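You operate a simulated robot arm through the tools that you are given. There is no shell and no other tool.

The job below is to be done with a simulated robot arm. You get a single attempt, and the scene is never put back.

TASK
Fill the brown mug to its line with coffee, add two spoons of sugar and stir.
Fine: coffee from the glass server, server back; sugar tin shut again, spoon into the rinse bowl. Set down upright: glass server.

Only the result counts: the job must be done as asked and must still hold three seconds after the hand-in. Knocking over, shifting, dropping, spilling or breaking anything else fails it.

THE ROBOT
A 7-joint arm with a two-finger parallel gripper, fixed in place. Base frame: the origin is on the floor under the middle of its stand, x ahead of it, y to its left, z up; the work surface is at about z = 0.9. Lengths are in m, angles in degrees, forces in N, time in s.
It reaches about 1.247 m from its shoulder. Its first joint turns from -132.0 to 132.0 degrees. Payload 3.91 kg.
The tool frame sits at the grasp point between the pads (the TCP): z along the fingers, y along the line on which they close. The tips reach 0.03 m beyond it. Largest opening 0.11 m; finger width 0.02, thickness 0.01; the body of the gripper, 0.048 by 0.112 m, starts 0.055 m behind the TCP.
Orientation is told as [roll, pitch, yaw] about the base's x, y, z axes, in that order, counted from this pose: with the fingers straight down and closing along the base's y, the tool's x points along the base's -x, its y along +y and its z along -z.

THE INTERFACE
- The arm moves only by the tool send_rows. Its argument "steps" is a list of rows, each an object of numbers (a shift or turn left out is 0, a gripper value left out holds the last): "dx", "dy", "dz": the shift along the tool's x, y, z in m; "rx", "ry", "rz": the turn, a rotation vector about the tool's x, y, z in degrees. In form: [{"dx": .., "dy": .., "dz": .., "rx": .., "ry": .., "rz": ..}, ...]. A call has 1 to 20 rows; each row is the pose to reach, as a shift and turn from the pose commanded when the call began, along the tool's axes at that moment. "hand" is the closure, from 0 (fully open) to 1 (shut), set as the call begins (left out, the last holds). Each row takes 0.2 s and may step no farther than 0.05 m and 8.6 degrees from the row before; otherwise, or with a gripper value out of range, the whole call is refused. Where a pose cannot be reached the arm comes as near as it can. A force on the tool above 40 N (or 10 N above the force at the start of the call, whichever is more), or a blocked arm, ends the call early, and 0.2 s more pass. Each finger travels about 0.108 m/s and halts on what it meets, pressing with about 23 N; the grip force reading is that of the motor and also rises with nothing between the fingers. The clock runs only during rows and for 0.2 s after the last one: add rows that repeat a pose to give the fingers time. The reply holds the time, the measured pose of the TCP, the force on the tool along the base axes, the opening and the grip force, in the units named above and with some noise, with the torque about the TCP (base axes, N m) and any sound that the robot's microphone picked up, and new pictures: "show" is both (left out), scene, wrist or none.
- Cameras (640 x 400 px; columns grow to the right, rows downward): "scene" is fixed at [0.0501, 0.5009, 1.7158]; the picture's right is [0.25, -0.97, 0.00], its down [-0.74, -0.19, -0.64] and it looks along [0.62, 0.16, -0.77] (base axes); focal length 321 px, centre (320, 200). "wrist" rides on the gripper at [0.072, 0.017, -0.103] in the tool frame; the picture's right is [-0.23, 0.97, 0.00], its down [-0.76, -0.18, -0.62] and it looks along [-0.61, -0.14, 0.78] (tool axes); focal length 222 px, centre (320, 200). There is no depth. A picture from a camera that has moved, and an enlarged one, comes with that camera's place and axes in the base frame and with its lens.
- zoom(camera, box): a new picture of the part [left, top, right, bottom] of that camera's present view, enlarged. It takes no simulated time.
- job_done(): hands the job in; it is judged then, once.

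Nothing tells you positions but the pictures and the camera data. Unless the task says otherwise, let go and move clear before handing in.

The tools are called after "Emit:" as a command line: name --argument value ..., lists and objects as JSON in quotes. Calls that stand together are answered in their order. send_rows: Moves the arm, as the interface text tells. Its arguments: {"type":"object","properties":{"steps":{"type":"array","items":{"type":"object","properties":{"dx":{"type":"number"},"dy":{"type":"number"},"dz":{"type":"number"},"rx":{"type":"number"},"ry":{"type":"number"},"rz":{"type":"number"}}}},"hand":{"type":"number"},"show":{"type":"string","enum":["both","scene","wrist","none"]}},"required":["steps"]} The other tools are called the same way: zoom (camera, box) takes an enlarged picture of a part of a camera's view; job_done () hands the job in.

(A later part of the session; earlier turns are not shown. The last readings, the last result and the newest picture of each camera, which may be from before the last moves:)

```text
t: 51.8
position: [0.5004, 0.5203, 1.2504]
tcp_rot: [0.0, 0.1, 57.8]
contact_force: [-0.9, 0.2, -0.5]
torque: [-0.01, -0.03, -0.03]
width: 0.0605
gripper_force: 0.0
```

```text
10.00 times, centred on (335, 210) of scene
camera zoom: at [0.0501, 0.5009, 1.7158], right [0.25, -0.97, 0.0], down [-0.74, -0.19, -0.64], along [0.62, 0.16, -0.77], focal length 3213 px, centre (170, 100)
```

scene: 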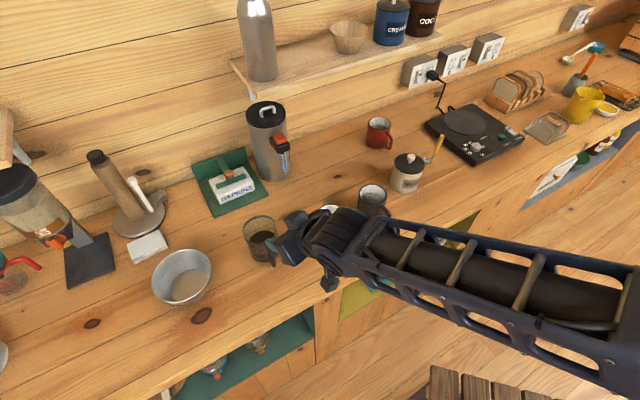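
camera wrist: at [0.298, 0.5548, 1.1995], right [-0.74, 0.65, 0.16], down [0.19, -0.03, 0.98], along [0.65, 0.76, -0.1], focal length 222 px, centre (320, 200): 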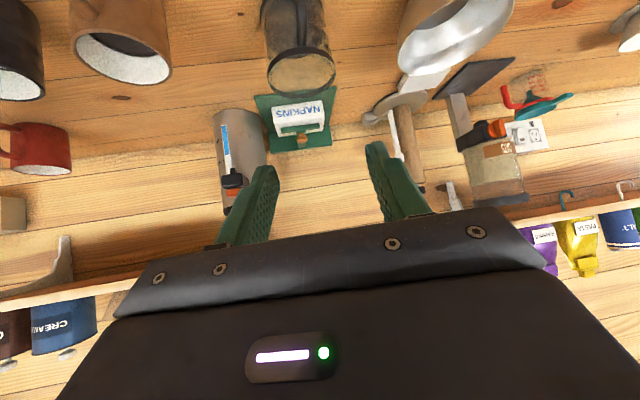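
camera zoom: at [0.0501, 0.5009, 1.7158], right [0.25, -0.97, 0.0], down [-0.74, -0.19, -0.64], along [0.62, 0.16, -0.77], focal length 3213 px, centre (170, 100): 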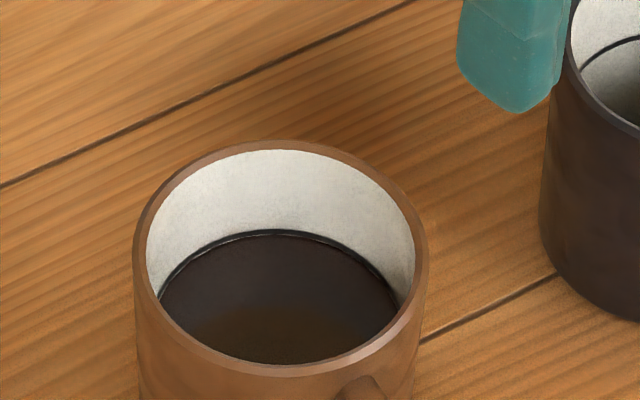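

The coffee is right at the line. I'll continue to above the sugar tin.

Emit:
send_rows --steps '[{"dx": 0.0004, "dy": -0.0357, "dz": 0.001, "rz": 3.98}, {"dx": 0.0008, "dy": -0.0714, "dz": 0.002, "rz": 7.95}, {"dx": 0.0012, "dy": -0.1071, "dz": 0.003, "rz": 11.93}, {"dx": 0.0016, "dy": -0.1428, "dz": 0.004, "rz": 15.9}, {"dx": 0.002, "dy": -0.1786, "dz": 0.005, "rz": 19.88}, {"dx": 0.0025, "dy": -0.2143, "dz": 0.007, "rz": 23.85}, {"dx": 0.0029, "dy": -0.25, "dz": 0.008, "rz": 27.83}, {"dx": 0.0033, "dy": -0.2857, "dz": 0.01, "rz": 31.8}]'

Emit:
zoom --camera "wrist" --box '[220, 60, 440, 220]'

Emit:
zoom --camera "scene" --box '[360, 120, 480, 220]'

```text
t: 53.6
position: [0.7375, 0.3661, 1.24]
tcp_rot: [0.1, 0.0, 25.8]
contact_force: [-0.4, 0.4, 0.8]
torque: [-0.06, 0.0, -0.02]
width: 0.0605
gripper_force: 0.1
camera wrist: at [0.6645, 0.3501, 1.3429], right [-0.22, 0.98, 0.0], down [0.76, 0.17, 0.62], along [0.61, 0.14, -0.78], focal length 222 px, centre (320, 200)
```

scene: 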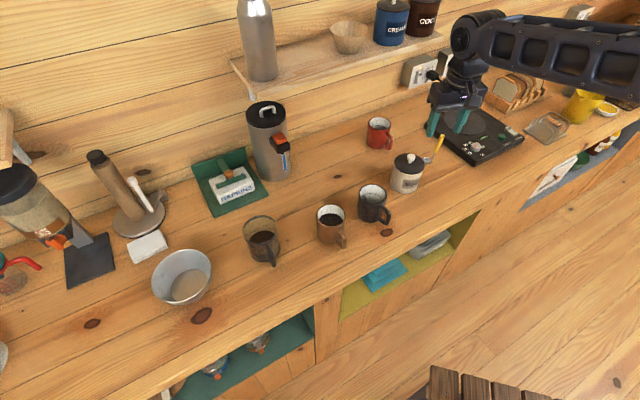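
wrist: 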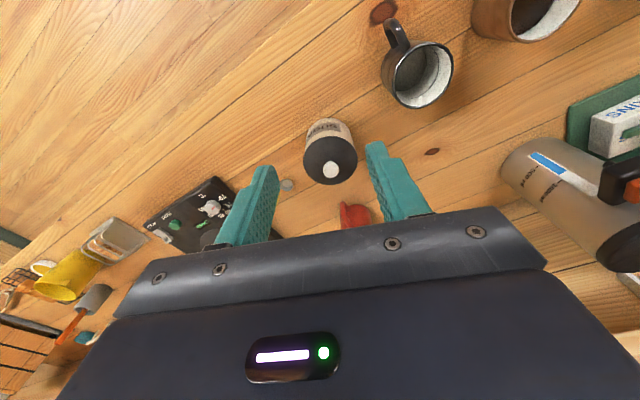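

```text
2.50 times, centred on (330, 140) of wrist
camera zoom: at [0.6645, 0.3501, 1.3429], right [-0.22, 0.98, 0.0], down [0.76, 0.17, 0.62], along [0.61, 0.14, -0.78], focal length 555 px, centre (295, 350)
```

zoom: 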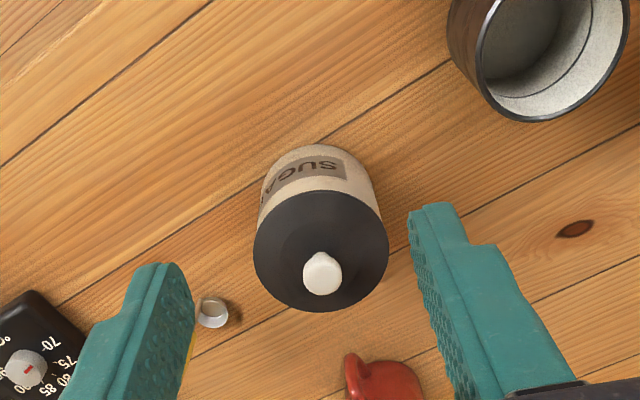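

```text
4.00 times, centred on (420, 170) of scene
camera zoom: at [0.0501, 0.5009, 1.7158], right [0.25, -0.97, 0.0], down [-0.74, -0.19, -0.64], along [0.62, 0.16, -0.77], focal length 1285 px, centre (-80, 320)
```

zoom: 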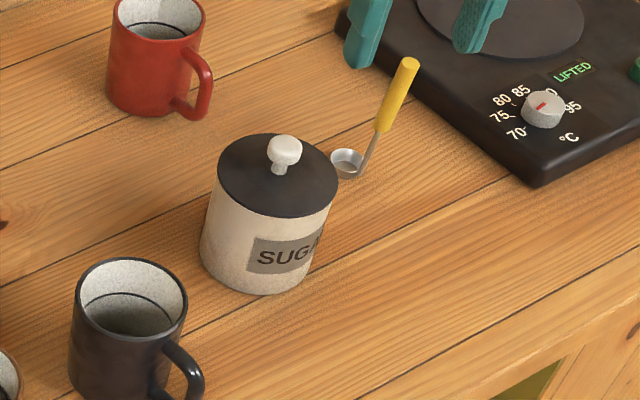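

The tin's lid centre is at (0.850, 0.409), top z ≈ 0.993, and its knob is at z ≈ 1.02. I'll move above the knob and check alignment.

Emit:
send_rows --steps '[{"dx": -0.0241, "dy": -0.002, "dz": 0.028}, {"dx": -0.0483, "dy": -0.0039, "dz": 0.056}, {"dx": -0.0724, "dy": -0.0059, "dz": 0.084}, {"dx": -0.0966, "dy": -0.0078, "dz": 0.112}, {"dx": -0.1207, "dy": -0.0098, "dz": 0.14}, {"dx": -0.1207, "dy": -0.0098, "dz": 0.14}]'

Emit:
zoom --camera "wrist" --box '[240, 100, 420, 240]'

Emit:
zoom --camera "scene" --box '[370, 110, 470, 200]'

```text
t: 55.0
position: [0.8513, 0.4114, 1.0988]
tcp_rot: [0.0, 0.0, 25.9]
contact_force: [-0.2, 0.9, 0.0]
torque: [-0.03, 0.0, -0.03]
width: 0.061
gripper_force: 0.0
camera wrist: at [0.7776, 0.3955, 1.2023], right [-0.22, 0.98, 0.0], down [0.76, 0.17, 0.62], along [0.61, 0.14, -0.78], focal length 222 px, centre (320, 200)
```

scene: 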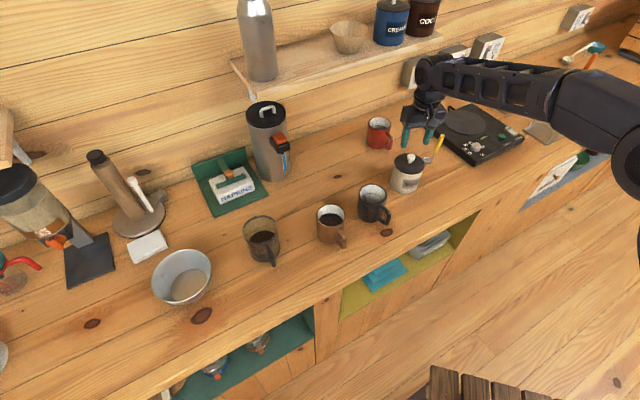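
wrist: 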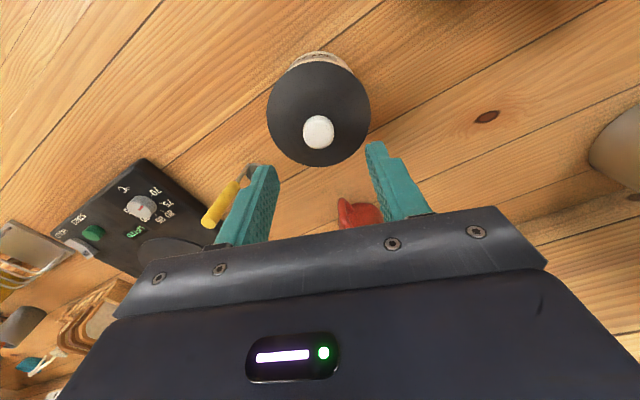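

```text
2.86 times, centred on (330, 170) of wrist
camera zoom: at [0.7776, 0.3955, 1.2023], right [-0.22, 0.98, 0.0], down [0.76, 0.17, 0.62], along [0.61, 0.14, -0.78], focal length 635 px, centre (291, 286)
```

zoom: 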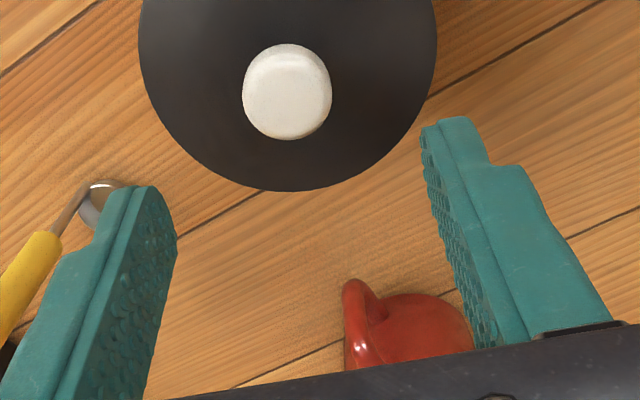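

```text
4.44 times, centred on (420, 155) of scene
camera zoom: at [0.0501, 0.5009, 1.7158], right [0.25, -0.97, 0.0], down [-0.74, -0.19, -0.64], along [0.62, 0.16, -0.77], focal length 1428 px, centre (-124, 400)
```

zoom: 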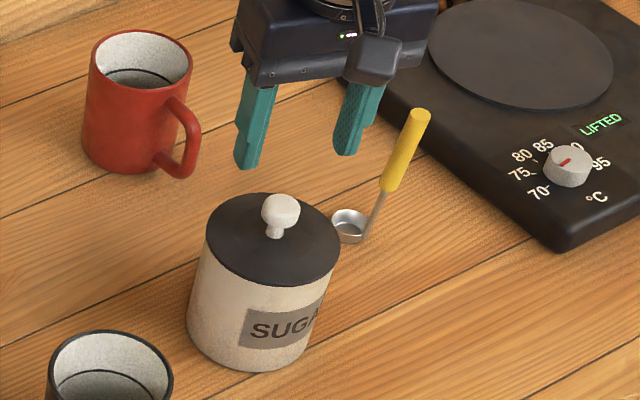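

The knob is centred between the fingers. I'll descend so the fingertips stop just above the lid.

Emit:
send_rows --steps '[{"dx": 0.001, "dz": 0.02}, {"dx": 0.001, "dz": 0.04}, {"dx": 0.001, "dz": 0.055}, {"dx": 0.001, "dz": 0.065}, {"dx": 0.001, "dz": 0.07}, {"dx": 0.001, "dz": 0.07}]'

Emit:
zoom --camera "scene" --box '[380, 130, 450, 190]'

Emit:
zoom --camera "wrist" --box '[240, 80, 400, 220]'

```text
t: 56.4
position: [0.8509, 0.409, 1.03]
tcp_rot: [0.1, 0.0, 26.0]
contact_force: [1.2, 1.2, 4.2]
torque: [0.03, -0.03, -0.02]
width: 0.0607
gripper_force: 0.1
camera wrist: at [0.7766, 0.3925, 1.1326], right [-0.22, 0.98, 0.0], down [0.76, 0.17, 0.62], along [0.61, 0.14, -0.78], focal length 222 px, centre (320, 200)
```

scene: 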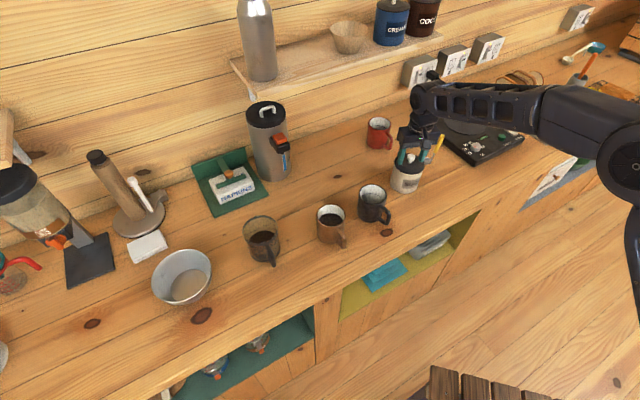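
wrist: 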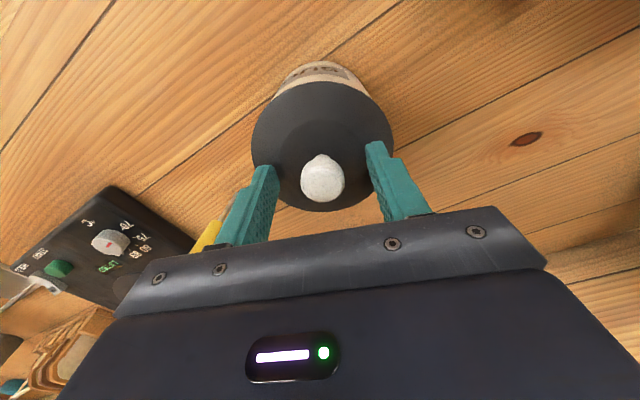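

```text
6.67 times, centred on (415, 160) of scene
camera zoom: at [0.0501, 0.5009, 1.7158], right [0.25, -0.97, 0.0], down [-0.74, -0.19, -0.64], along [0.62, 0.16, -0.77], focal length 2142 px, centre (-313, 467)
```

zoom: 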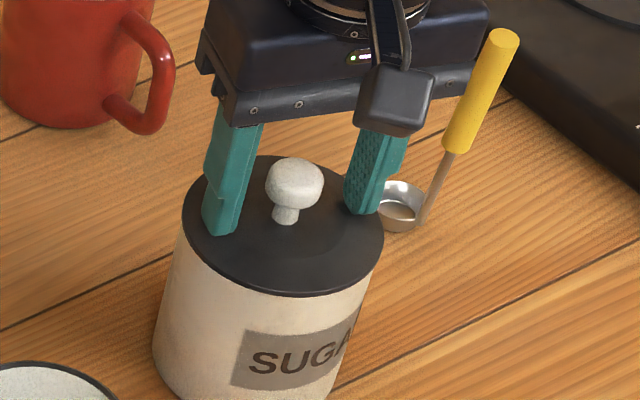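

```text
2.86 times, centred on (320, 150) of wrist
camera zoom: at [0.7766, 0.3925, 1.1326], right [-0.22, 0.98, 0.0], down [0.76, 0.17, 0.62], along [0.61, 0.14, -0.78], focal length 635 px, centre (320, 343)
```

zoom: 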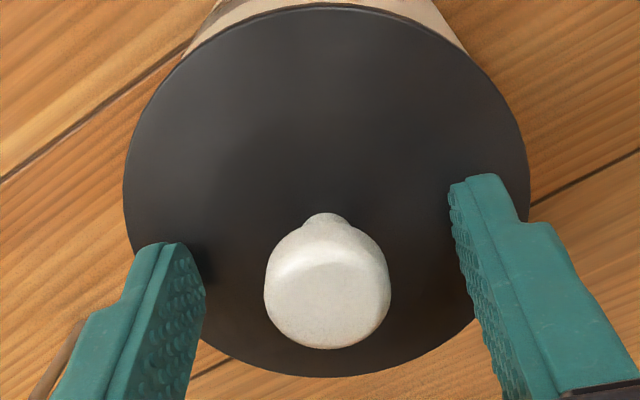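

The tips are just touching the lid (4 N). I'll lift 2 mm and close on the knob.

Emit:
send_rows --steps '[{"dz": -0.001}, {"dz": -0.002}, {"dz": -0.002}]' --show "none"

Emit:
send_rows --steps '[{"dz": 0}, {"dz": 0}, {"dz": 0}, {"dz": 0}]' --hand 1 --show "none"

Emit:
zoom --camera "scene" --box '[380, 130, 450, 190]'

```text
t: 57.2
position: [0.8499, 0.4092, 1.0305]
tcp_rot: [0.0, 0.0, 25.9]
contact_force: [0.1, 0.3, 0.7]
torque: [-0.02, 0.02, -0.02]
width: 0.0607
gripper_force: 0.2
```

```text
t: 58.2
position: [0.851, 0.4094, 1.0315]
tcp_rot: [0.1, 0.0, 25.8]
contact_force: [0.6, 0.5, 1.5]
torque: [-0.02, -0.03, 0.0]
width: 0.0245
gripper_force: 23.1
heard: snap
```

```text
6.67 times, centred on (415, 160) of scene
camera zoom: at [0.0501, 0.5009, 1.7158], right [0.25, -0.97, 0.0], down [-0.74, -0.19, -0.64], along [0.62, 0.16, -0.77], focal length 2142 px, centre (-313, 467)
```

zoom: 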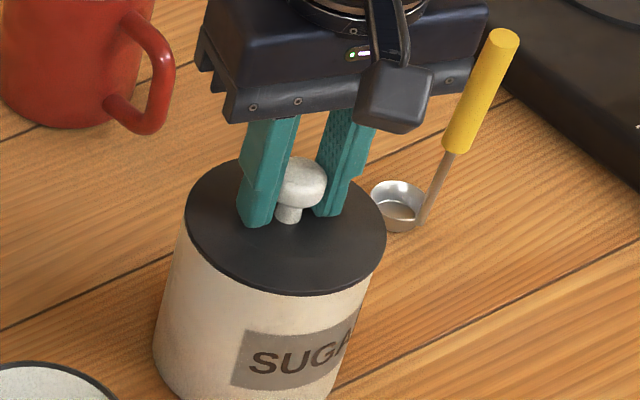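

The knob is gripped (24.5 mm); I heard a snap, probably the lid's catch. I'll lift slowly and watch.

Emit:
send_rows --steps '[{"dz": -0.002}, {"dz": -0.005}, {"dz": -0.01}, {"dz": -0.015}, {"dz": -0.02}]' --show "none"

Emit:
zoom --camera "scene" --box '[380, 120, 450, 190]'

```text
t: 59.4
position: [0.8519, 0.4087, 1.0523]
tcp_rot: [-0.1, 0.0, 25.9]
contact_force: [-1.1, 0.2, -0.2]
torque: [-0.03, 0.01, -0.02]
width: 0.0244
gripper_force: 23.2
```

```text
5.71 times, centred on (415, 155) of scene
camera zoom: at [0.0501, 0.5009, 1.7158], right [0.25, -0.97, 0.0], down [-0.74, -0.19, -0.64], along [0.62, 0.16, -0.77], focal length 1836 px, centre (-223, 457)
```

zoom: 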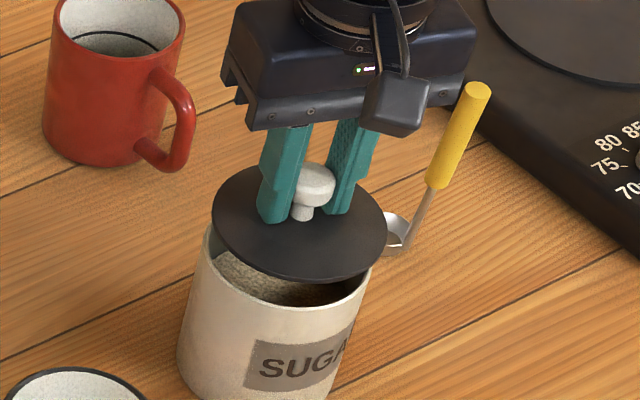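

The lid is off and sugar is visible inside. I'll carry the lid to a free spot on the counter at about (0.855, 0.25), stopping a little above the surface.

Emit:
send_rows --steps '[{"dz": -0.035}, {"dz": -0.068}, {"dx": 0.0132, "dy": -0.0292, "dz": -0.068}, {"dx": 0.0264, "dy": -0.0584, "dz": -0.068}, {"dx": 0.0395, "dy": -0.0875, "dz": -0.068}, {"dx": 0.0527, "dy": -0.1167, "dz": -0.068}, {"dx": 0.0659, "dy": -0.1459, "dz": -0.068}, {"dx": 0.0659, "dy": -0.1459, "dz": -0.035}, {"dx": 0.0659, "dy": -0.1459, "dz": 0.005}, {"dx": 0.0659, "dy": -0.1459, "dz": 0.045}, {"dx": 0.0659, "dy": -0.1459, "dz": 0.075}, {"dx": 0.0659, "dy": -0.1459, "dz": 0.092}]'

Emit:
zoom --camera "scene" --box '[380, 110, 500, 210]'

```text
t: 62.0
position: [0.8546, 0.2492, 0.9585]
tcp_rot: [0.0, 0.0, 26.0]
contact_force: [-0.2, 0.4, 0.1]
torque: [-0.01, -0.02, 0.0]
width: 0.0243
gripper_force: 23.1
camera wrist: at [0.7808, 0.2333, 1.0616], right [-0.22, 0.98, 0.0], down [0.76, 0.17, 0.62], along [0.61, 0.14, -0.78], focal length 222 px, centre (320, 200)
```

scene: 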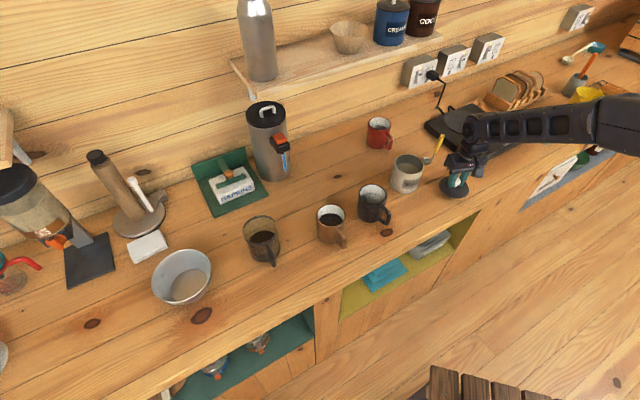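
wrist: 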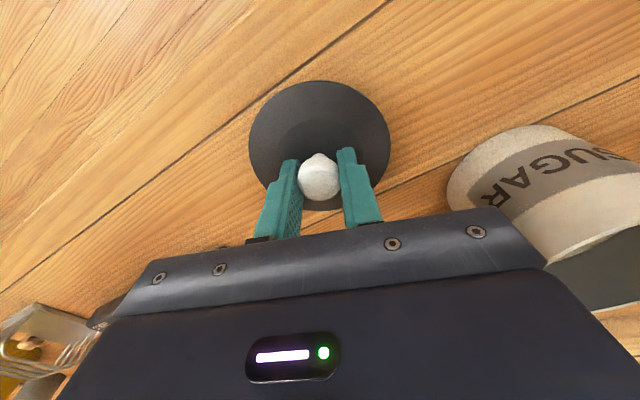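

```text
4.00 times, centred on (440, 160) of scene
camera zoom: at [0.0501, 0.5009, 1.7158], right [0.25, -0.97, 0.0], down [-0.74, -0.19, -0.64], along [0.62, 0.16, -0.77], focal length 1285 px, centre (-160, 360)
```

zoom: 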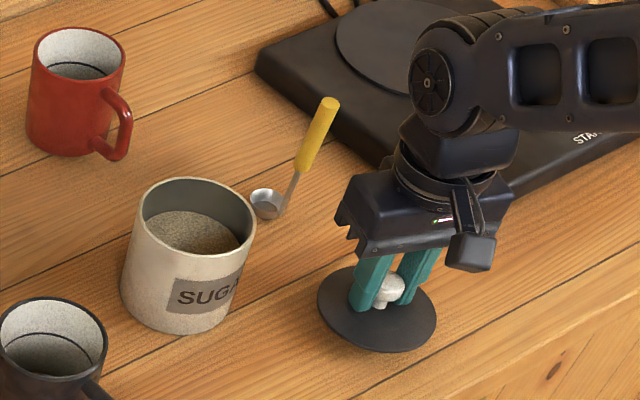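

The lid hovers over a clear spot. I'll lower in small steps to touch down.

Emit:
send_rows --steps '[{"dz": 0.004}, {"dz": 0.008}, {"dz": 0.012}, {"dz": 0.012}]' --show "none"

```text
t: 63.0
position: [0.8559, 0.2504, 0.9456]
tcp_rot: [0.0, 0.0, 25.9]
contact_force: [0.1, 0.0, -0.7]
torque: [0.0, 0.01, -0.01]
width: 0.0243
gripper_force: 23.1
```

Emit:
send_rows --steps '[{"dz": 0.001}, {"dz": 0.002}, {"dz": 0.003}, {"dz": 0.003}]' --show "none"

```text
t: 64.0
position: [0.8561, 0.2504, 0.9443]
tcp_rot: [0.1, 0.0, 25.8]
contact_force: [0.1, -0.2, 0.7]
torque: [0.0, -0.03, 0.01]
width: 0.024
gripper_force: 23.4
```

Emit:
send_rows --steps '[{"dz": 0.001}, {"dz": 0.002}, {"dz": 0.002}]' --show "none"

Emit:
zoom --camera "scene" --box '[430, 140, 500, 210]'

```text
t: 64.8
position: [0.8557, 0.249, 0.9416]
tcp_rot: [0.0, -0.2, 25.9]
contact_force: [7.8, -3.0, 24.6]
torque: [-0.08, -0.08, 0.02]
width: 0.0242
gripper_force: 22.9
```

```text
5.71 times, centred on (465, 175) of scene
camera zoom: at [0.0501, 0.5009, 1.7158], right [0.25, -0.97, 0.0], down [-0.74, -0.19, -0.64], along [0.62, 0.16, -0.77], focal length 1836 px, centre (-509, 343)
```

zoom: 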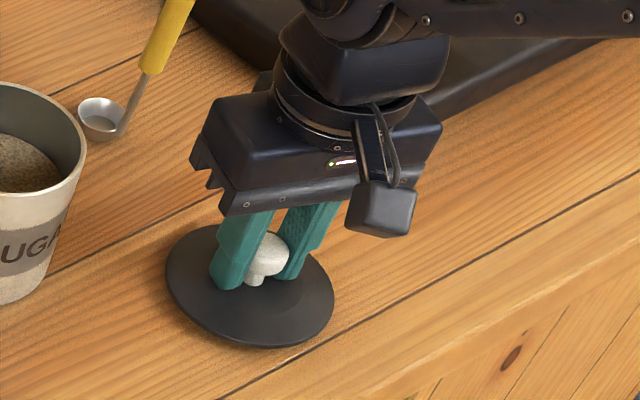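

The lid is down (25 N of pressure). I'll relieve that by 1.5 mm and release.

Emit:
send_rows --steps '[{"dz": -0.0008}, {"dz": -0.0015}, {"dz": -0.0015}]' --show "none"

Emit:
send_rows --steps '[{"dz": 0}, {"dz": 0}, {"dz": 0}]' --hand 0.45 --show "wrist"

Emit:
zoom --camera "scene" --box '[430, 140, 500, 210]'

```text
t: 65.6
position: [0.8562, 0.2507, 0.9429]
tcp_rot: [0.0, 0.1, 25.9]
contact_force: [3.5, -2.0, 11.7]
torque: [-0.01, -0.09, 0.04]
width: 0.0243
gripper_force: 23.5
```

```text
t: 66.4
position: [0.8555, 0.25, 0.9442]
tcp_rot: [0.1, 0.0, 25.9]
contact_force: [0.4, 0.6, -0.6]
torque: [-0.01, 0.0, 0.01]
width: 0.0602
gripper_force: 0.0
camera wrist: at [0.782, 0.2335, 1.0462], right [-0.22, 0.98, 0.0], down [0.76, 0.17, 0.62], along [0.61, 0.14, -0.78], focal length 222 px, centre (320, 200)
```

wrist: 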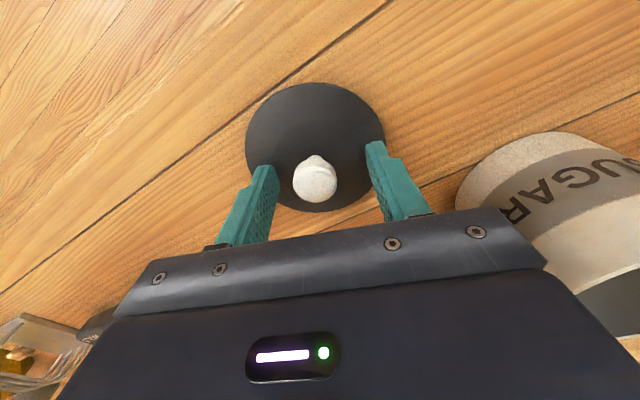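

```text
5.71 times, centred on (465, 175) of scene
camera zoom: at [0.0501, 0.5009, 1.7158], right [0.25, -0.97, 0.0], down [-0.74, -0.19, -0.64], along [0.62, 0.16, -0.77], focal length 1836 px, centre (-509, 343)
```

zoom: 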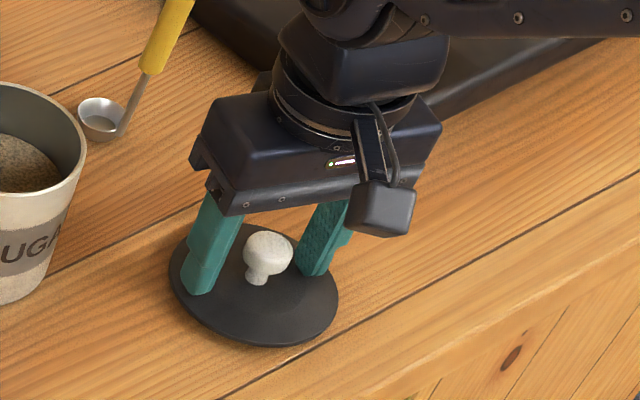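

The lid rests on the counter with its knob up. I'll rise straight up and look at the spoon from above.

Emit:
send_rows --steps '[{"dz": -0.02}, {"dz": -0.06}, {"dz": -0.1}, {"dz": -0.14}, {"dz": -0.18}, {"dz": -0.21}]'

Emit:
zoom --camera "wrist" --box '[240, 100, 400, 230]'

Emit:
zoom --camera "scene" --box '[380, 125, 450, 195]'

```text
t: 67.8
position: [0.855, 0.2526, 1.1547]
tcp_rot: [0.0, -0.1, 25.9]
contact_force: [-0.3, 0.2, -0.3]
torque: [-0.03, 0.01, -0.02]
width: 0.0605
gripper_force: 0.1
camera wrist: at [0.7818, 0.2368, 1.2578], right [-0.22, 0.98, 0.0], down [0.76, 0.17, 0.62], along [0.61, 0.14, -0.78], focal length 222 px, centre (320, 200)
```

scene: 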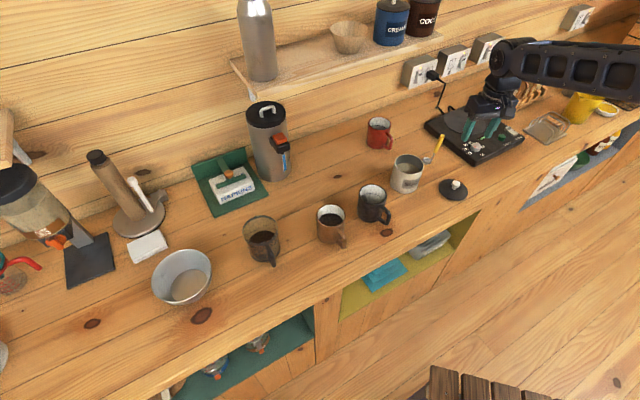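
wrist: 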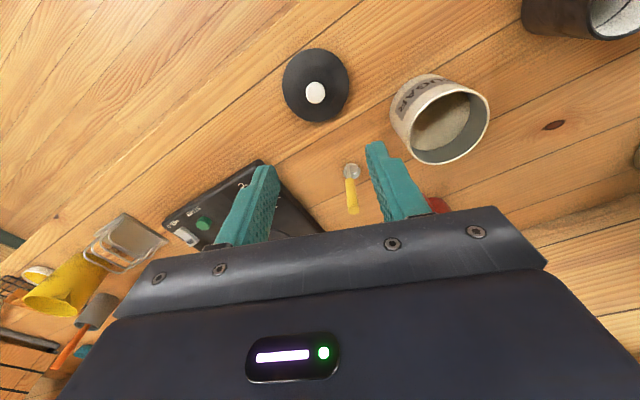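

```text
3.08 times, centred on (320, 165) of wrist
camera zoom: at [0.7818, 0.2368, 1.2578], right [-0.22, 0.98, 0.0], down [0.76, 0.17, 0.62], along [0.61, 0.14, -0.78], focal length 684 px, centre (320, 308)
```

zoom: 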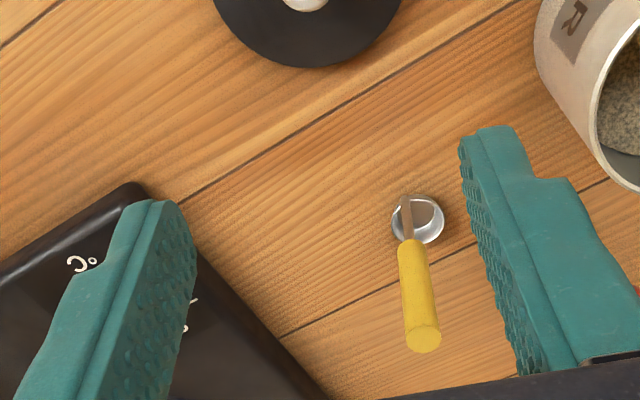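

```text
5.71 times, centred on (415, 160) of scene
camera zoom: at [0.0501, 0.5009, 1.7158], right [0.25, -0.97, 0.0], down [-0.74, -0.19, -0.64], along [0.62, 0.16, -0.77], focal length 1836 px, centre (-223, 429)
```

zoom: 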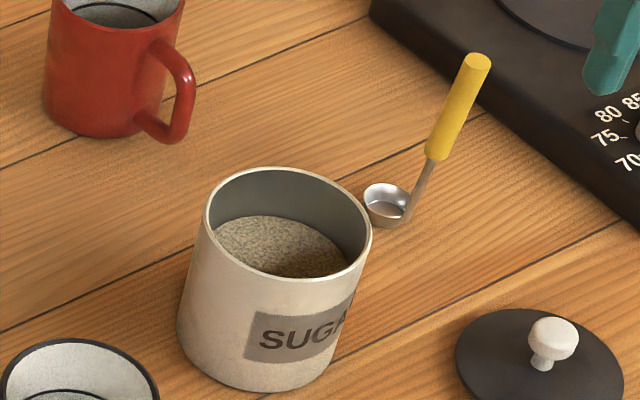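

I now place the ladle's yellow handle at about (0.958, 0.322), z 0.965–1.041, with its cup on the far side. I'll turn the hand to yaw −45° above it, so that the cup ends up beside the stem when I tip it later.

Emit:
send_rows --steps '[{"dx": -0.0123, "dy": 0.0017, "dz": 0.002, "rz": 7.09}, {"dx": -0.0246, "dy": 0.0035, "dz": 0.005, "rz": 14.18}, {"dx": -0.0369, "dy": 0.0052, "dz": 0.007, "rz": 21.27}, {"dx": -0.0492, "dy": 0.007, "dz": 0.01, "rz": 28.36}, {"dx": -0.0615, "dy": 0.0087, "dz": 0.012, "rz": 35.45}, {"dx": -0.0738, "dy": 0.0104, "dz": 0.015, "rz": 42.54}, {"dx": -0.0861, "dy": 0.0122, "dz": 0.017, "rz": 49.63}, {"dx": -0.0984, "dy": 0.0139, "dz": 0.02, "rz": 56.72}, {"dx": -0.1107, "dy": 0.0157, "dz": 0.022, "rz": 63.81}, {"dx": -0.123, "dy": 0.0174, "dz": 0.0247, "rz": 70.9}, {"dx": -0.123, "dy": 0.0174, "dz": 0.0247, "rz": 70.9}]'

Emit:
zoom --camera "wrist" --box '[220, 60, 420, 220]'

Emit:
zoom --camera "scene" --box '[400, 90, 480, 170]'

```text
t: 70.2
position: [0.9601, 0.3203, 1.1286]
tcp_rot: [-0.1, 0.0, -45.1]
contact_force: [0.2, -0.2, -0.4]
torque: [-0.02, 0.01, -0.01]
width: 0.0606
gripper_force: 0.0
camera wrist: at [0.9192, 0.3838, 1.2317], right [0.85, 0.53, 0.0], down [0.41, -0.66, 0.62], along [0.33, -0.53, -0.78], focal length 222 px, centre (320, 200)
```

scene: 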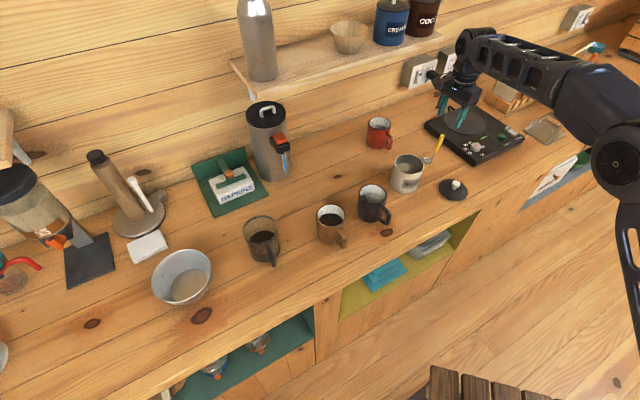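
wrist: 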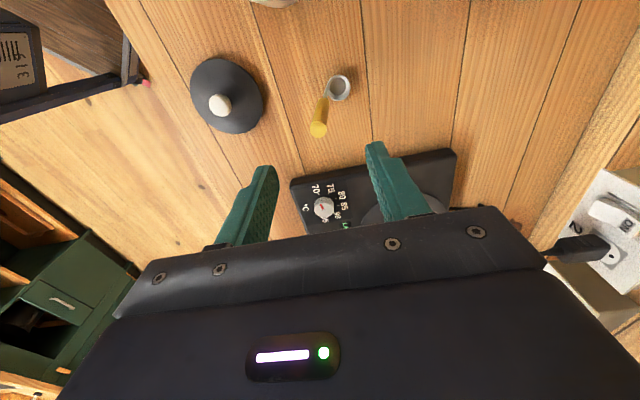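

```text
2.50 times, centred on (320, 140) of wrist
camera zoom: at [0.9192, 0.3838, 1.2317], right [0.85, 0.53, 0.0], down [0.41, -0.66, 0.62], along [0.33, -0.53, -0.78], focal length 555 px, centre (320, 350)
```

zoom: 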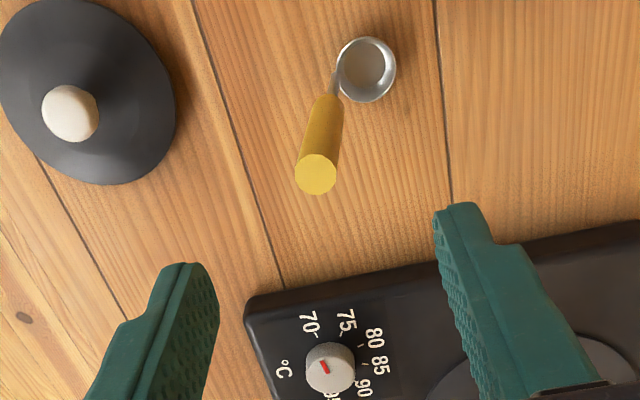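

```text
5.00 times, centred on (440, 130) of scene
camera zoom: at [0.0501, 0.5009, 1.7158], right [0.25, -0.97, 0.0], down [-0.74, -0.19, -0.64], along [0.62, 0.16, -0.77], focal length 1606 px, centre (-280, 550)
```

zoom: 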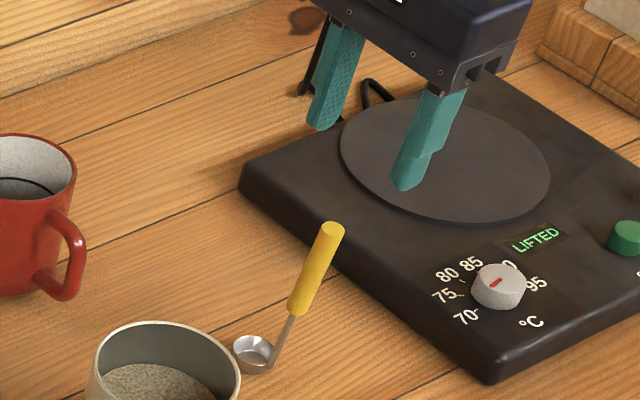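

Yaw −45° is reachable, and the handle leans about 4.5° back from the cup. I'll tilt to match it, come down along the handle axis and check before gripping.

Emit:
send_rows --steps '[{"dx": 0.0011, "dy": -0.0074, "dz": 0.011, "rx": -4.5}, {"dx": 0.0011, "dy": -0.0055, "dz": 0.036, "rx": -4.5}, {"dx": 0.0011, "dy": -0.0035, "dz": 0.061, "rx": -4.5}, {"dx": 0.0011, "dy": -0.0015, "dz": 0.086, "rx": -4.5}, {"dx": 0.001, "dy": 0.0004, "dz": 0.1106, "rx": -4.5}, {"dx": 0.001, "dy": 0.0004, "dz": 0.1106, "rx": -4.5}]'

Emit:
zoom --camera "wrist" --box '[220, 80, 420, 240]'

Emit:
zoom --camera "scene" --box '[400, 110, 470, 180]'

```text
t: 71.6
position: [0.956, 0.3187, 1.018]
tcp_rot: [4.5, 0.0, -45.0]
contact_force: [1.0, -1.1, -0.3]
torque: [-0.03, 0.0, 0.02]
width: 0.0607
gripper_force: 0.0
camera wrist: at [0.9114, 0.3761, 1.1213], right [0.85, 0.53, 0.08], down [0.38, -0.7, 0.61], along [0.37, -0.49, -0.79], focal length 222 px, centre (320, 200)
```

scene: 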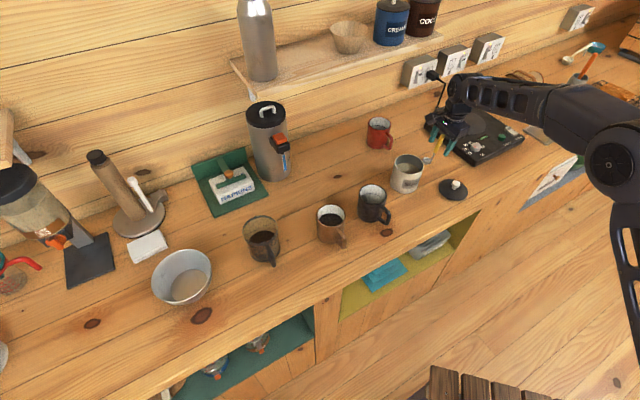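
wrist: 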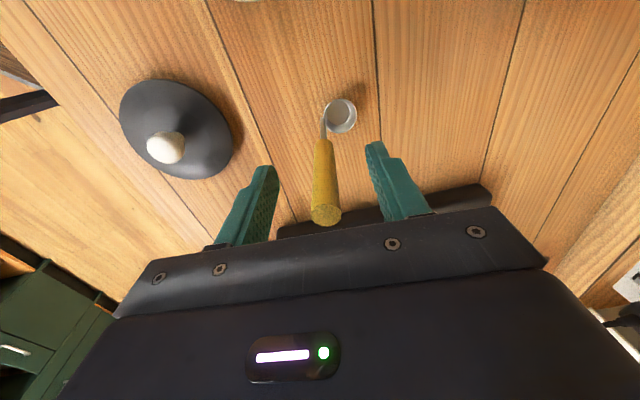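

```text
2.50 times, centred on (320, 160) of wrist
camera zoom: at [0.9114, 0.3761, 1.1213], right [0.85, 0.53, 0.08], down [0.38, -0.7, 0.61], along [0.37, -0.49, -0.79], focal length 555 px, centre (320, 300)
```

zoom: 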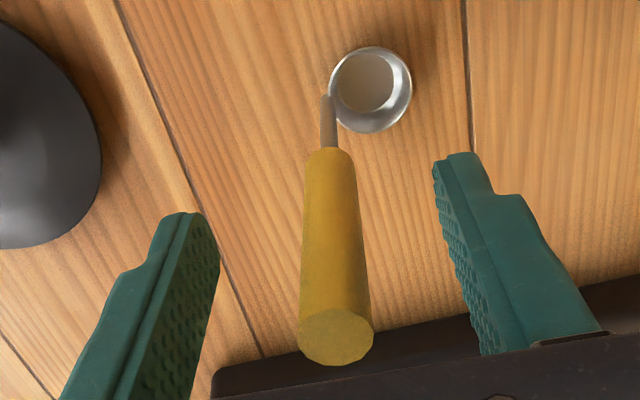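

```text
5.71 times, centred on (435, 145) of scene
camera zoom: at [0.0501, 0.5009, 1.7158], right [0.25, -0.97, 0.0], down [-0.74, -0.19, -0.64], along [0.62, 0.16, -0.77], focal length 1836 px, centre (-337, 514)
```

zoom: 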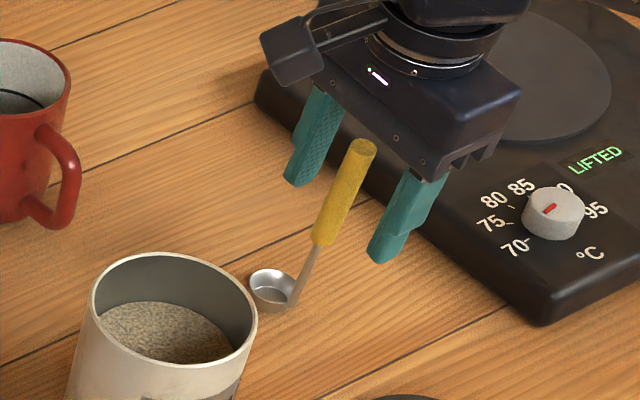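

The handle sits between the pads, about 2–3 mm towards the far finger. I'll nudge to centre and close.

Emit:
send_rows --steps '[{"dy": 0.0025}, {"dy": 0.0025}]' --show "none"

Emit:
send_rows --steps '[{"dz": 0}, {"dz": 0}, {"dz": 0}, {"dz": 0}]' --hand 1 --show "none"

Emit:
zoom --camera "scene" --box '[400, 110, 470, 180]'

Emit:
zoom --camera "wrist" --box '[220, 80, 420, 240]'

```text
t: 72.2
position: [0.9595, 0.319, 1.0185]
tcp_rot: [4.6, 0.0, -45.0]
contact_force: [-0.1, -0.2, -0.3]
torque: [0.03, -0.01, 0.0]
width: 0.0604
gripper_force: 0.1
```

```text
t: 73.2
position: [0.9585, 0.3206, 1.0188]
tcp_rot: [4.5, 0.1, -45.0]
contact_force: [0.3, -0.4, 0.4]
torque: [0.04, -0.04, 0.0]
width: 0.0146
gripper_force: 23.4
```

```text
5.71 times, centred on (435, 145) of scene
camera zoom: at [0.0501, 0.5009, 1.7158], right [0.25, -0.97, 0.0], down [-0.74, -0.19, -0.64], along [0.62, 0.16, -0.77], focal length 1836 px, centre (-337, 514)
```

zoom: 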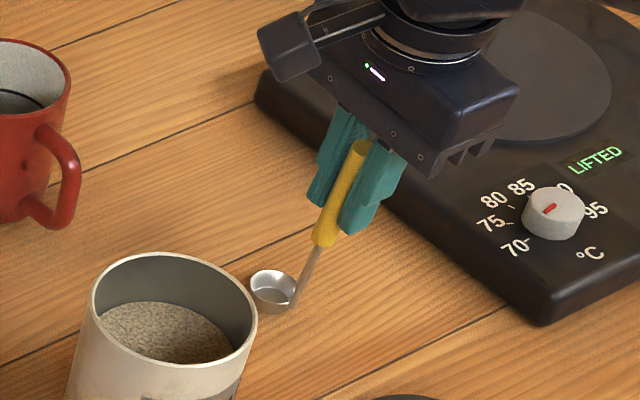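

```text
2.50 times, centred on (320, 160) of wrist
camera zoom: at [0.913, 0.3779, 1.1226], right [0.85, 0.53, 0.08], down [0.38, -0.7, 0.61], along [0.37, -0.49, -0.79], focal length 555 px, centre (320, 300)
```

zoom: 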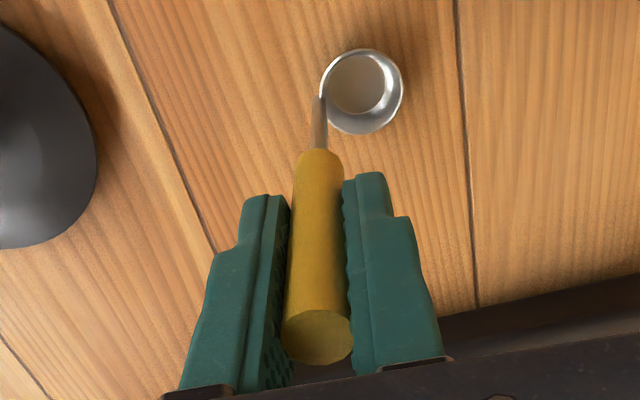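

The spoon handle is gripped (14.6 mm). I'll lift it straight up.

Emit:
send_rows --steps '[{"dy": 0.0004, "dz": -0.005}, {"dy": 0.0016, "dz": -0.02}, {"dy": 0.0039, "dz": -0.05}, {"dy": 0.0067, "dz": -0.085}, {"dy": 0.0094, "dz": -0.12}, {"dy": 0.011, "dz": -0.14}, {"dy": 0.011, "dz": -0.14}]'

Emit:
zoom --camera "scene" --box '[380, 90, 470, 190]'

Emit:
zoom --camera "wrist" --box '[220, 80, 420, 240]'

```text
t: 74.8
position: [0.9566, 0.322, 1.1613]
tcp_rot: [4.5, 0.0, -45.0]
contact_force: [0.6, 0.0, -1.3]
torque: [0.01, 0.04, -0.02]
width: 0.0146
gripper_force: 23.4
camera wrist: at [0.9113, 0.3793, 1.2644], right [0.85, 0.53, 0.08], down [0.38, -0.7, 0.61], along [0.37, -0.49, -0.79], focal length 222 px, centre (320, 200)
```

scene: 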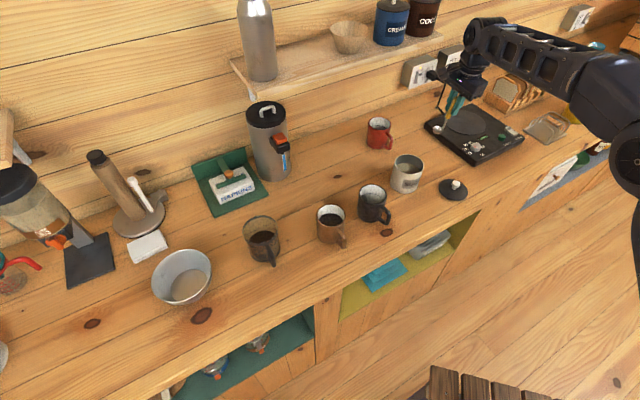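
wrist: 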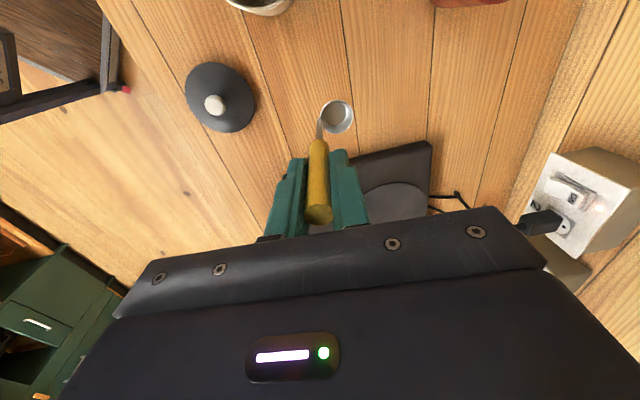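

```text
4.00 times, centred on (425, 140) of scene
camera zoom: at [0.0501, 0.5009, 1.7158], right [0.25, -0.97, 0.0], down [-0.74, -0.19, -0.64], along [0.62, 0.16, -0.77], focal length 1285 px, centre (-100, 440)
```

zoom: 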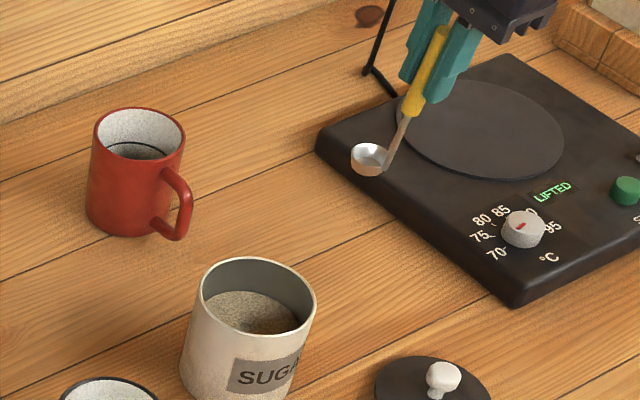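

```text
2.50 times, centred on (320, 160) of wrist
camera zoom: at [0.9113, 0.3793, 1.2644], right [0.85, 0.53, 0.08], down [0.38, -0.7, 0.61], along [0.37, -0.49, -0.79], focal length 555 px, centre (320, 300)
```

zoom: 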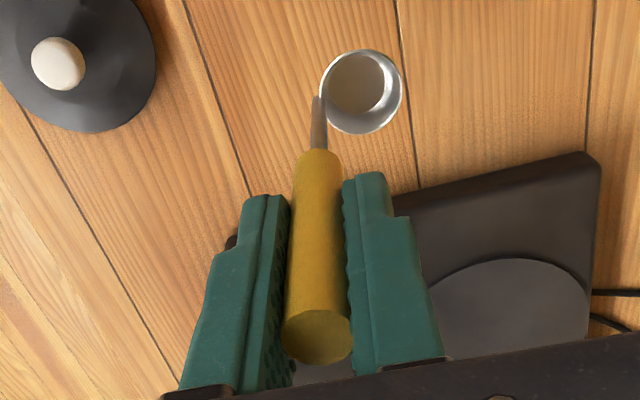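

The spoon is held firmly and the wrist camera looks right into its cup. I'll carry it over the open tin, turning the hand to face away from the robot.

Emit:
send_rows --steps '[{"dx": 0.0118, "dy": -0.0007, "dz": -0.0006, "ry": 0.56, "rz": -7.08}, {"dx": 0.0236, "dy": -0.0015, "dz": -0.0011, "ry": 1.11, "rz": -14.16}, {"dx": 0.0354, "dy": -0.0022, "dz": -0.0017, "ry": 1.67, "rz": -21.23}, {"dx": 0.0472, "dy": -0.003, "dz": -0.0022, "ry": 2.23, "rz": -28.31}, {"dx": 0.059, "dy": -0.0037, "dz": -0.0028, "ry": 2.79, "rz": -35.39}, {"dx": 0.0707, "dy": -0.0044, "dz": -0.0034, "ry": 3.34, "rz": -42.47}, {"dx": 0.0825, "dy": -0.0052, "dz": -0.0039, "ry": 3.9, "rz": -49.55}, {"dx": 0.0943, "dy": -0.0059, "dz": -0.0045, "ry": 4.46, "rz": -56.62}, {"dx": 0.1061, "dy": -0.0067, "dz": -0.005, "ry": 5.01, "rz": -63.7}, {"dx": 0.1179, "dy": -0.0074, "dz": -0.0056, "ry": 5.57, "rz": -70.78}, {"dx": 0.1179, "dy": -0.0074, "dz": -0.0056, "ry": 5.57, "rz": -70.78}]'

Emit:
zoom --camera "wrist" --box '[240, 60, 420, 220]'

Emit:
zoom --camera "scene" --box '[370, 110, 460, 200]'

```text
t: 77.2
position: [0.8705, 0.3995, 1.1642]
tcp_rot: [4.5, -0.1, 26.1]
contact_force: [0.2, -0.2, -0.7]
torque: [-0.02, 0.03, -0.01]
width: 0.0146
gripper_force: 23.2
camera wrist: at [0.8013, 0.3762, 1.2678], right [-0.22, 0.97, 0.08], down [0.78, 0.13, 0.61], along [0.58, 0.19, -0.79], focal length 222 px, centre (320, 200)
```

scene: 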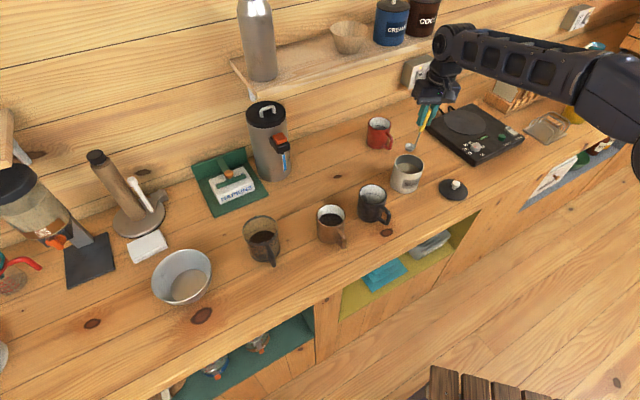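
wrist: 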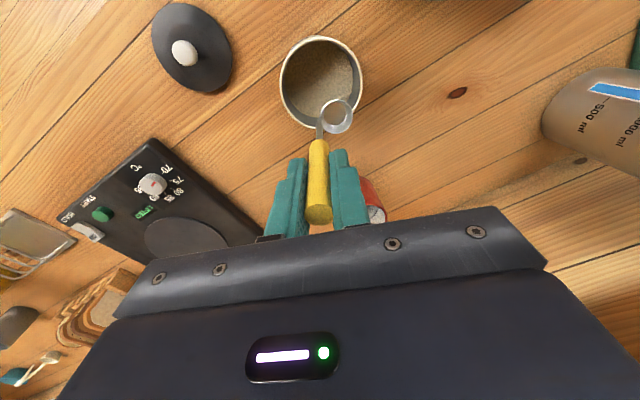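

```text
2.50 times, centred on (330, 140) of wrist
camera zoom: at [0.8013, 0.3762, 1.2678], right [-0.22, 0.97, 0.08], down [0.78, 0.13, 0.61], along [0.58, 0.19, -0.79], focal length 555 px, centre (295, 350)
```

zoom: 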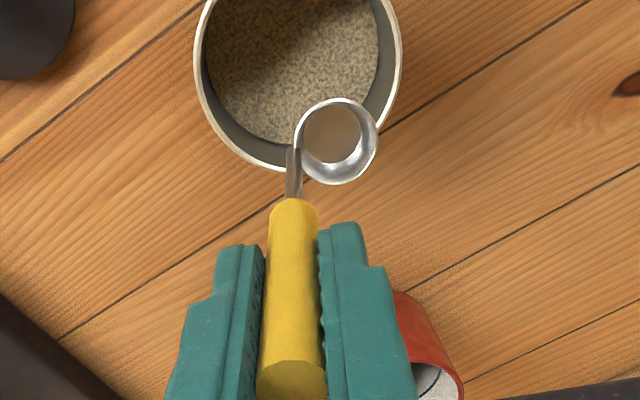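

```text
4.44 times, centred on (415, 155) of scene
camera zoom: at [0.0501, 0.5009, 1.7158], right [0.25, -0.97, 0.0], down [-0.74, -0.19, -0.64], along [0.62, 0.16, -0.77], focal length 1428 px, centre (-102, 400)
```

zoom: 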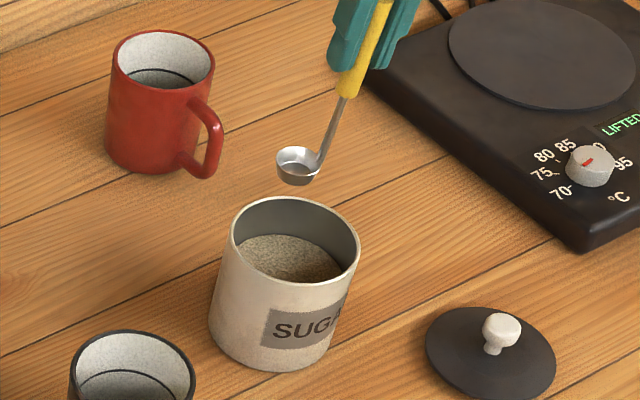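

The cup is right over the tin opening. I'll tilt the spoon 35° so its mouth faces back towards me and start lowering it into the tin.

Emit:
send_rows --steps '[{"dx": 0.0126, "dy": -0.0003, "dz": -0.0012, "ry": -6.98, "rz": -0.55}, {"dx": 0.0249, "dy": -0.0008, "dz": -0.0009, "ry": -13.96, "rz": -1.1}, {"dx": 0.0369, "dy": -0.0013, "dz": 0.0008, "ry": -20.94, "rz": -1.65}, {"dx": 0.0484, "dy": -0.0019, "dz": 0.004, "ry": -27.91, "rz": -2.2}, {"dx": 0.0591, "dy": -0.0027, "dz": 0.0084, "ry": -34.89, "rz": -2.75}, {"dx": 0.0591, "dy": -0.0047, "dz": 0.0333, "ry": -34.89, "rz": -2.75}, {"dx": 0.0591, "dy": -0.0066, "dz": 0.0582, "ry": -34.89, "rz": -2.75}, {"dx": 0.0591, "dy": -0.0066, "dz": 0.0582, "ry": -34.89, "rz": -2.75}]'

Emit:
zoom --camera "wrist" --box '[240, 60, 420, 220]'

Emit:
zoom --camera "scene" --box '[370, 120, 450, 200]'

```text
t: 79.0
position: [0.8193, 0.3721, 1.1054]
tcp_rot: [4.5, -35.0, 26.0]
contact_force: [-0.3, 0.2, -1.2]
torque: [-0.06, 0.02, 0.01]
width: 0.0143
gripper_force: 23.3
camera wrist: at [0.7071, 0.328, 1.1481], right [-0.3, 0.93, 0.19], down [0.35, -0.08, 0.93], along [0.89, 0.35, -0.3], focal length 222 px, centre (320, 200)
```

scene: 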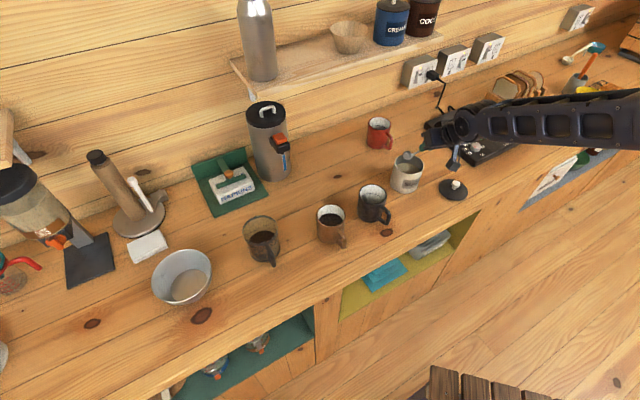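
wrist: 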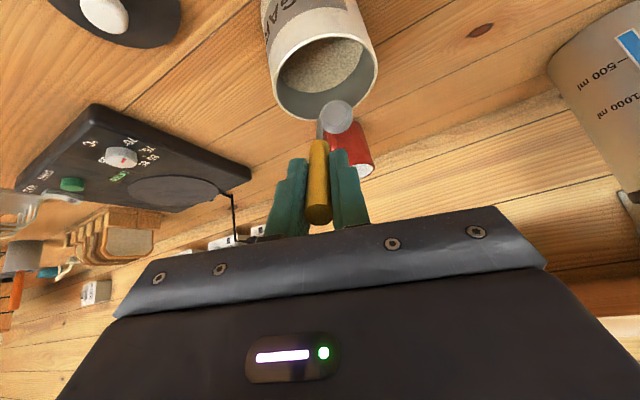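

```text
2.50 times, centred on (330, 140) of wrist
camera zoom: at [0.7071, 0.328, 1.1481], right [-0.3, 0.93, 0.19], down [0.35, -0.08, 0.93], along [0.89, 0.35, -0.3], focal length 555 px, centre (295, 350)
```

zoom: 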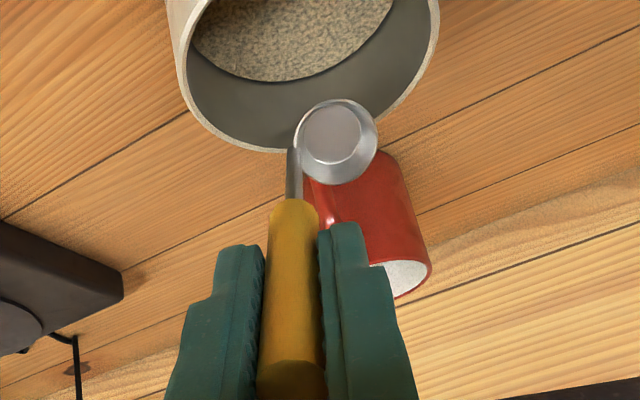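

```text
5.00 times, centred on (410, 160) of scene
camera zoom: at [0.0501, 0.5009, 1.7158], right [0.25, -0.97, 0.0], down [-0.74, -0.19, -0.64], along [0.62, 0.16, -0.77], focal length 1606 px, centre (-130, 400)
```

zoom: 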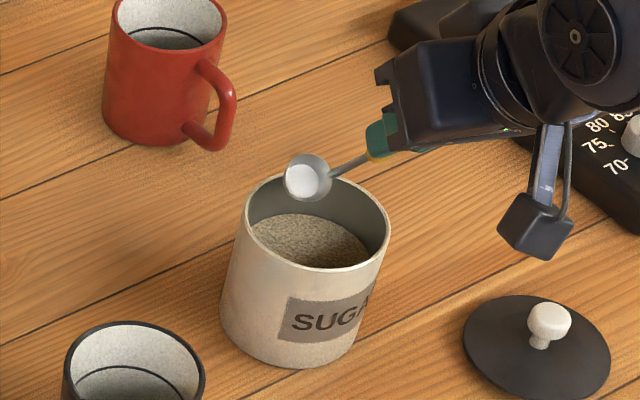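

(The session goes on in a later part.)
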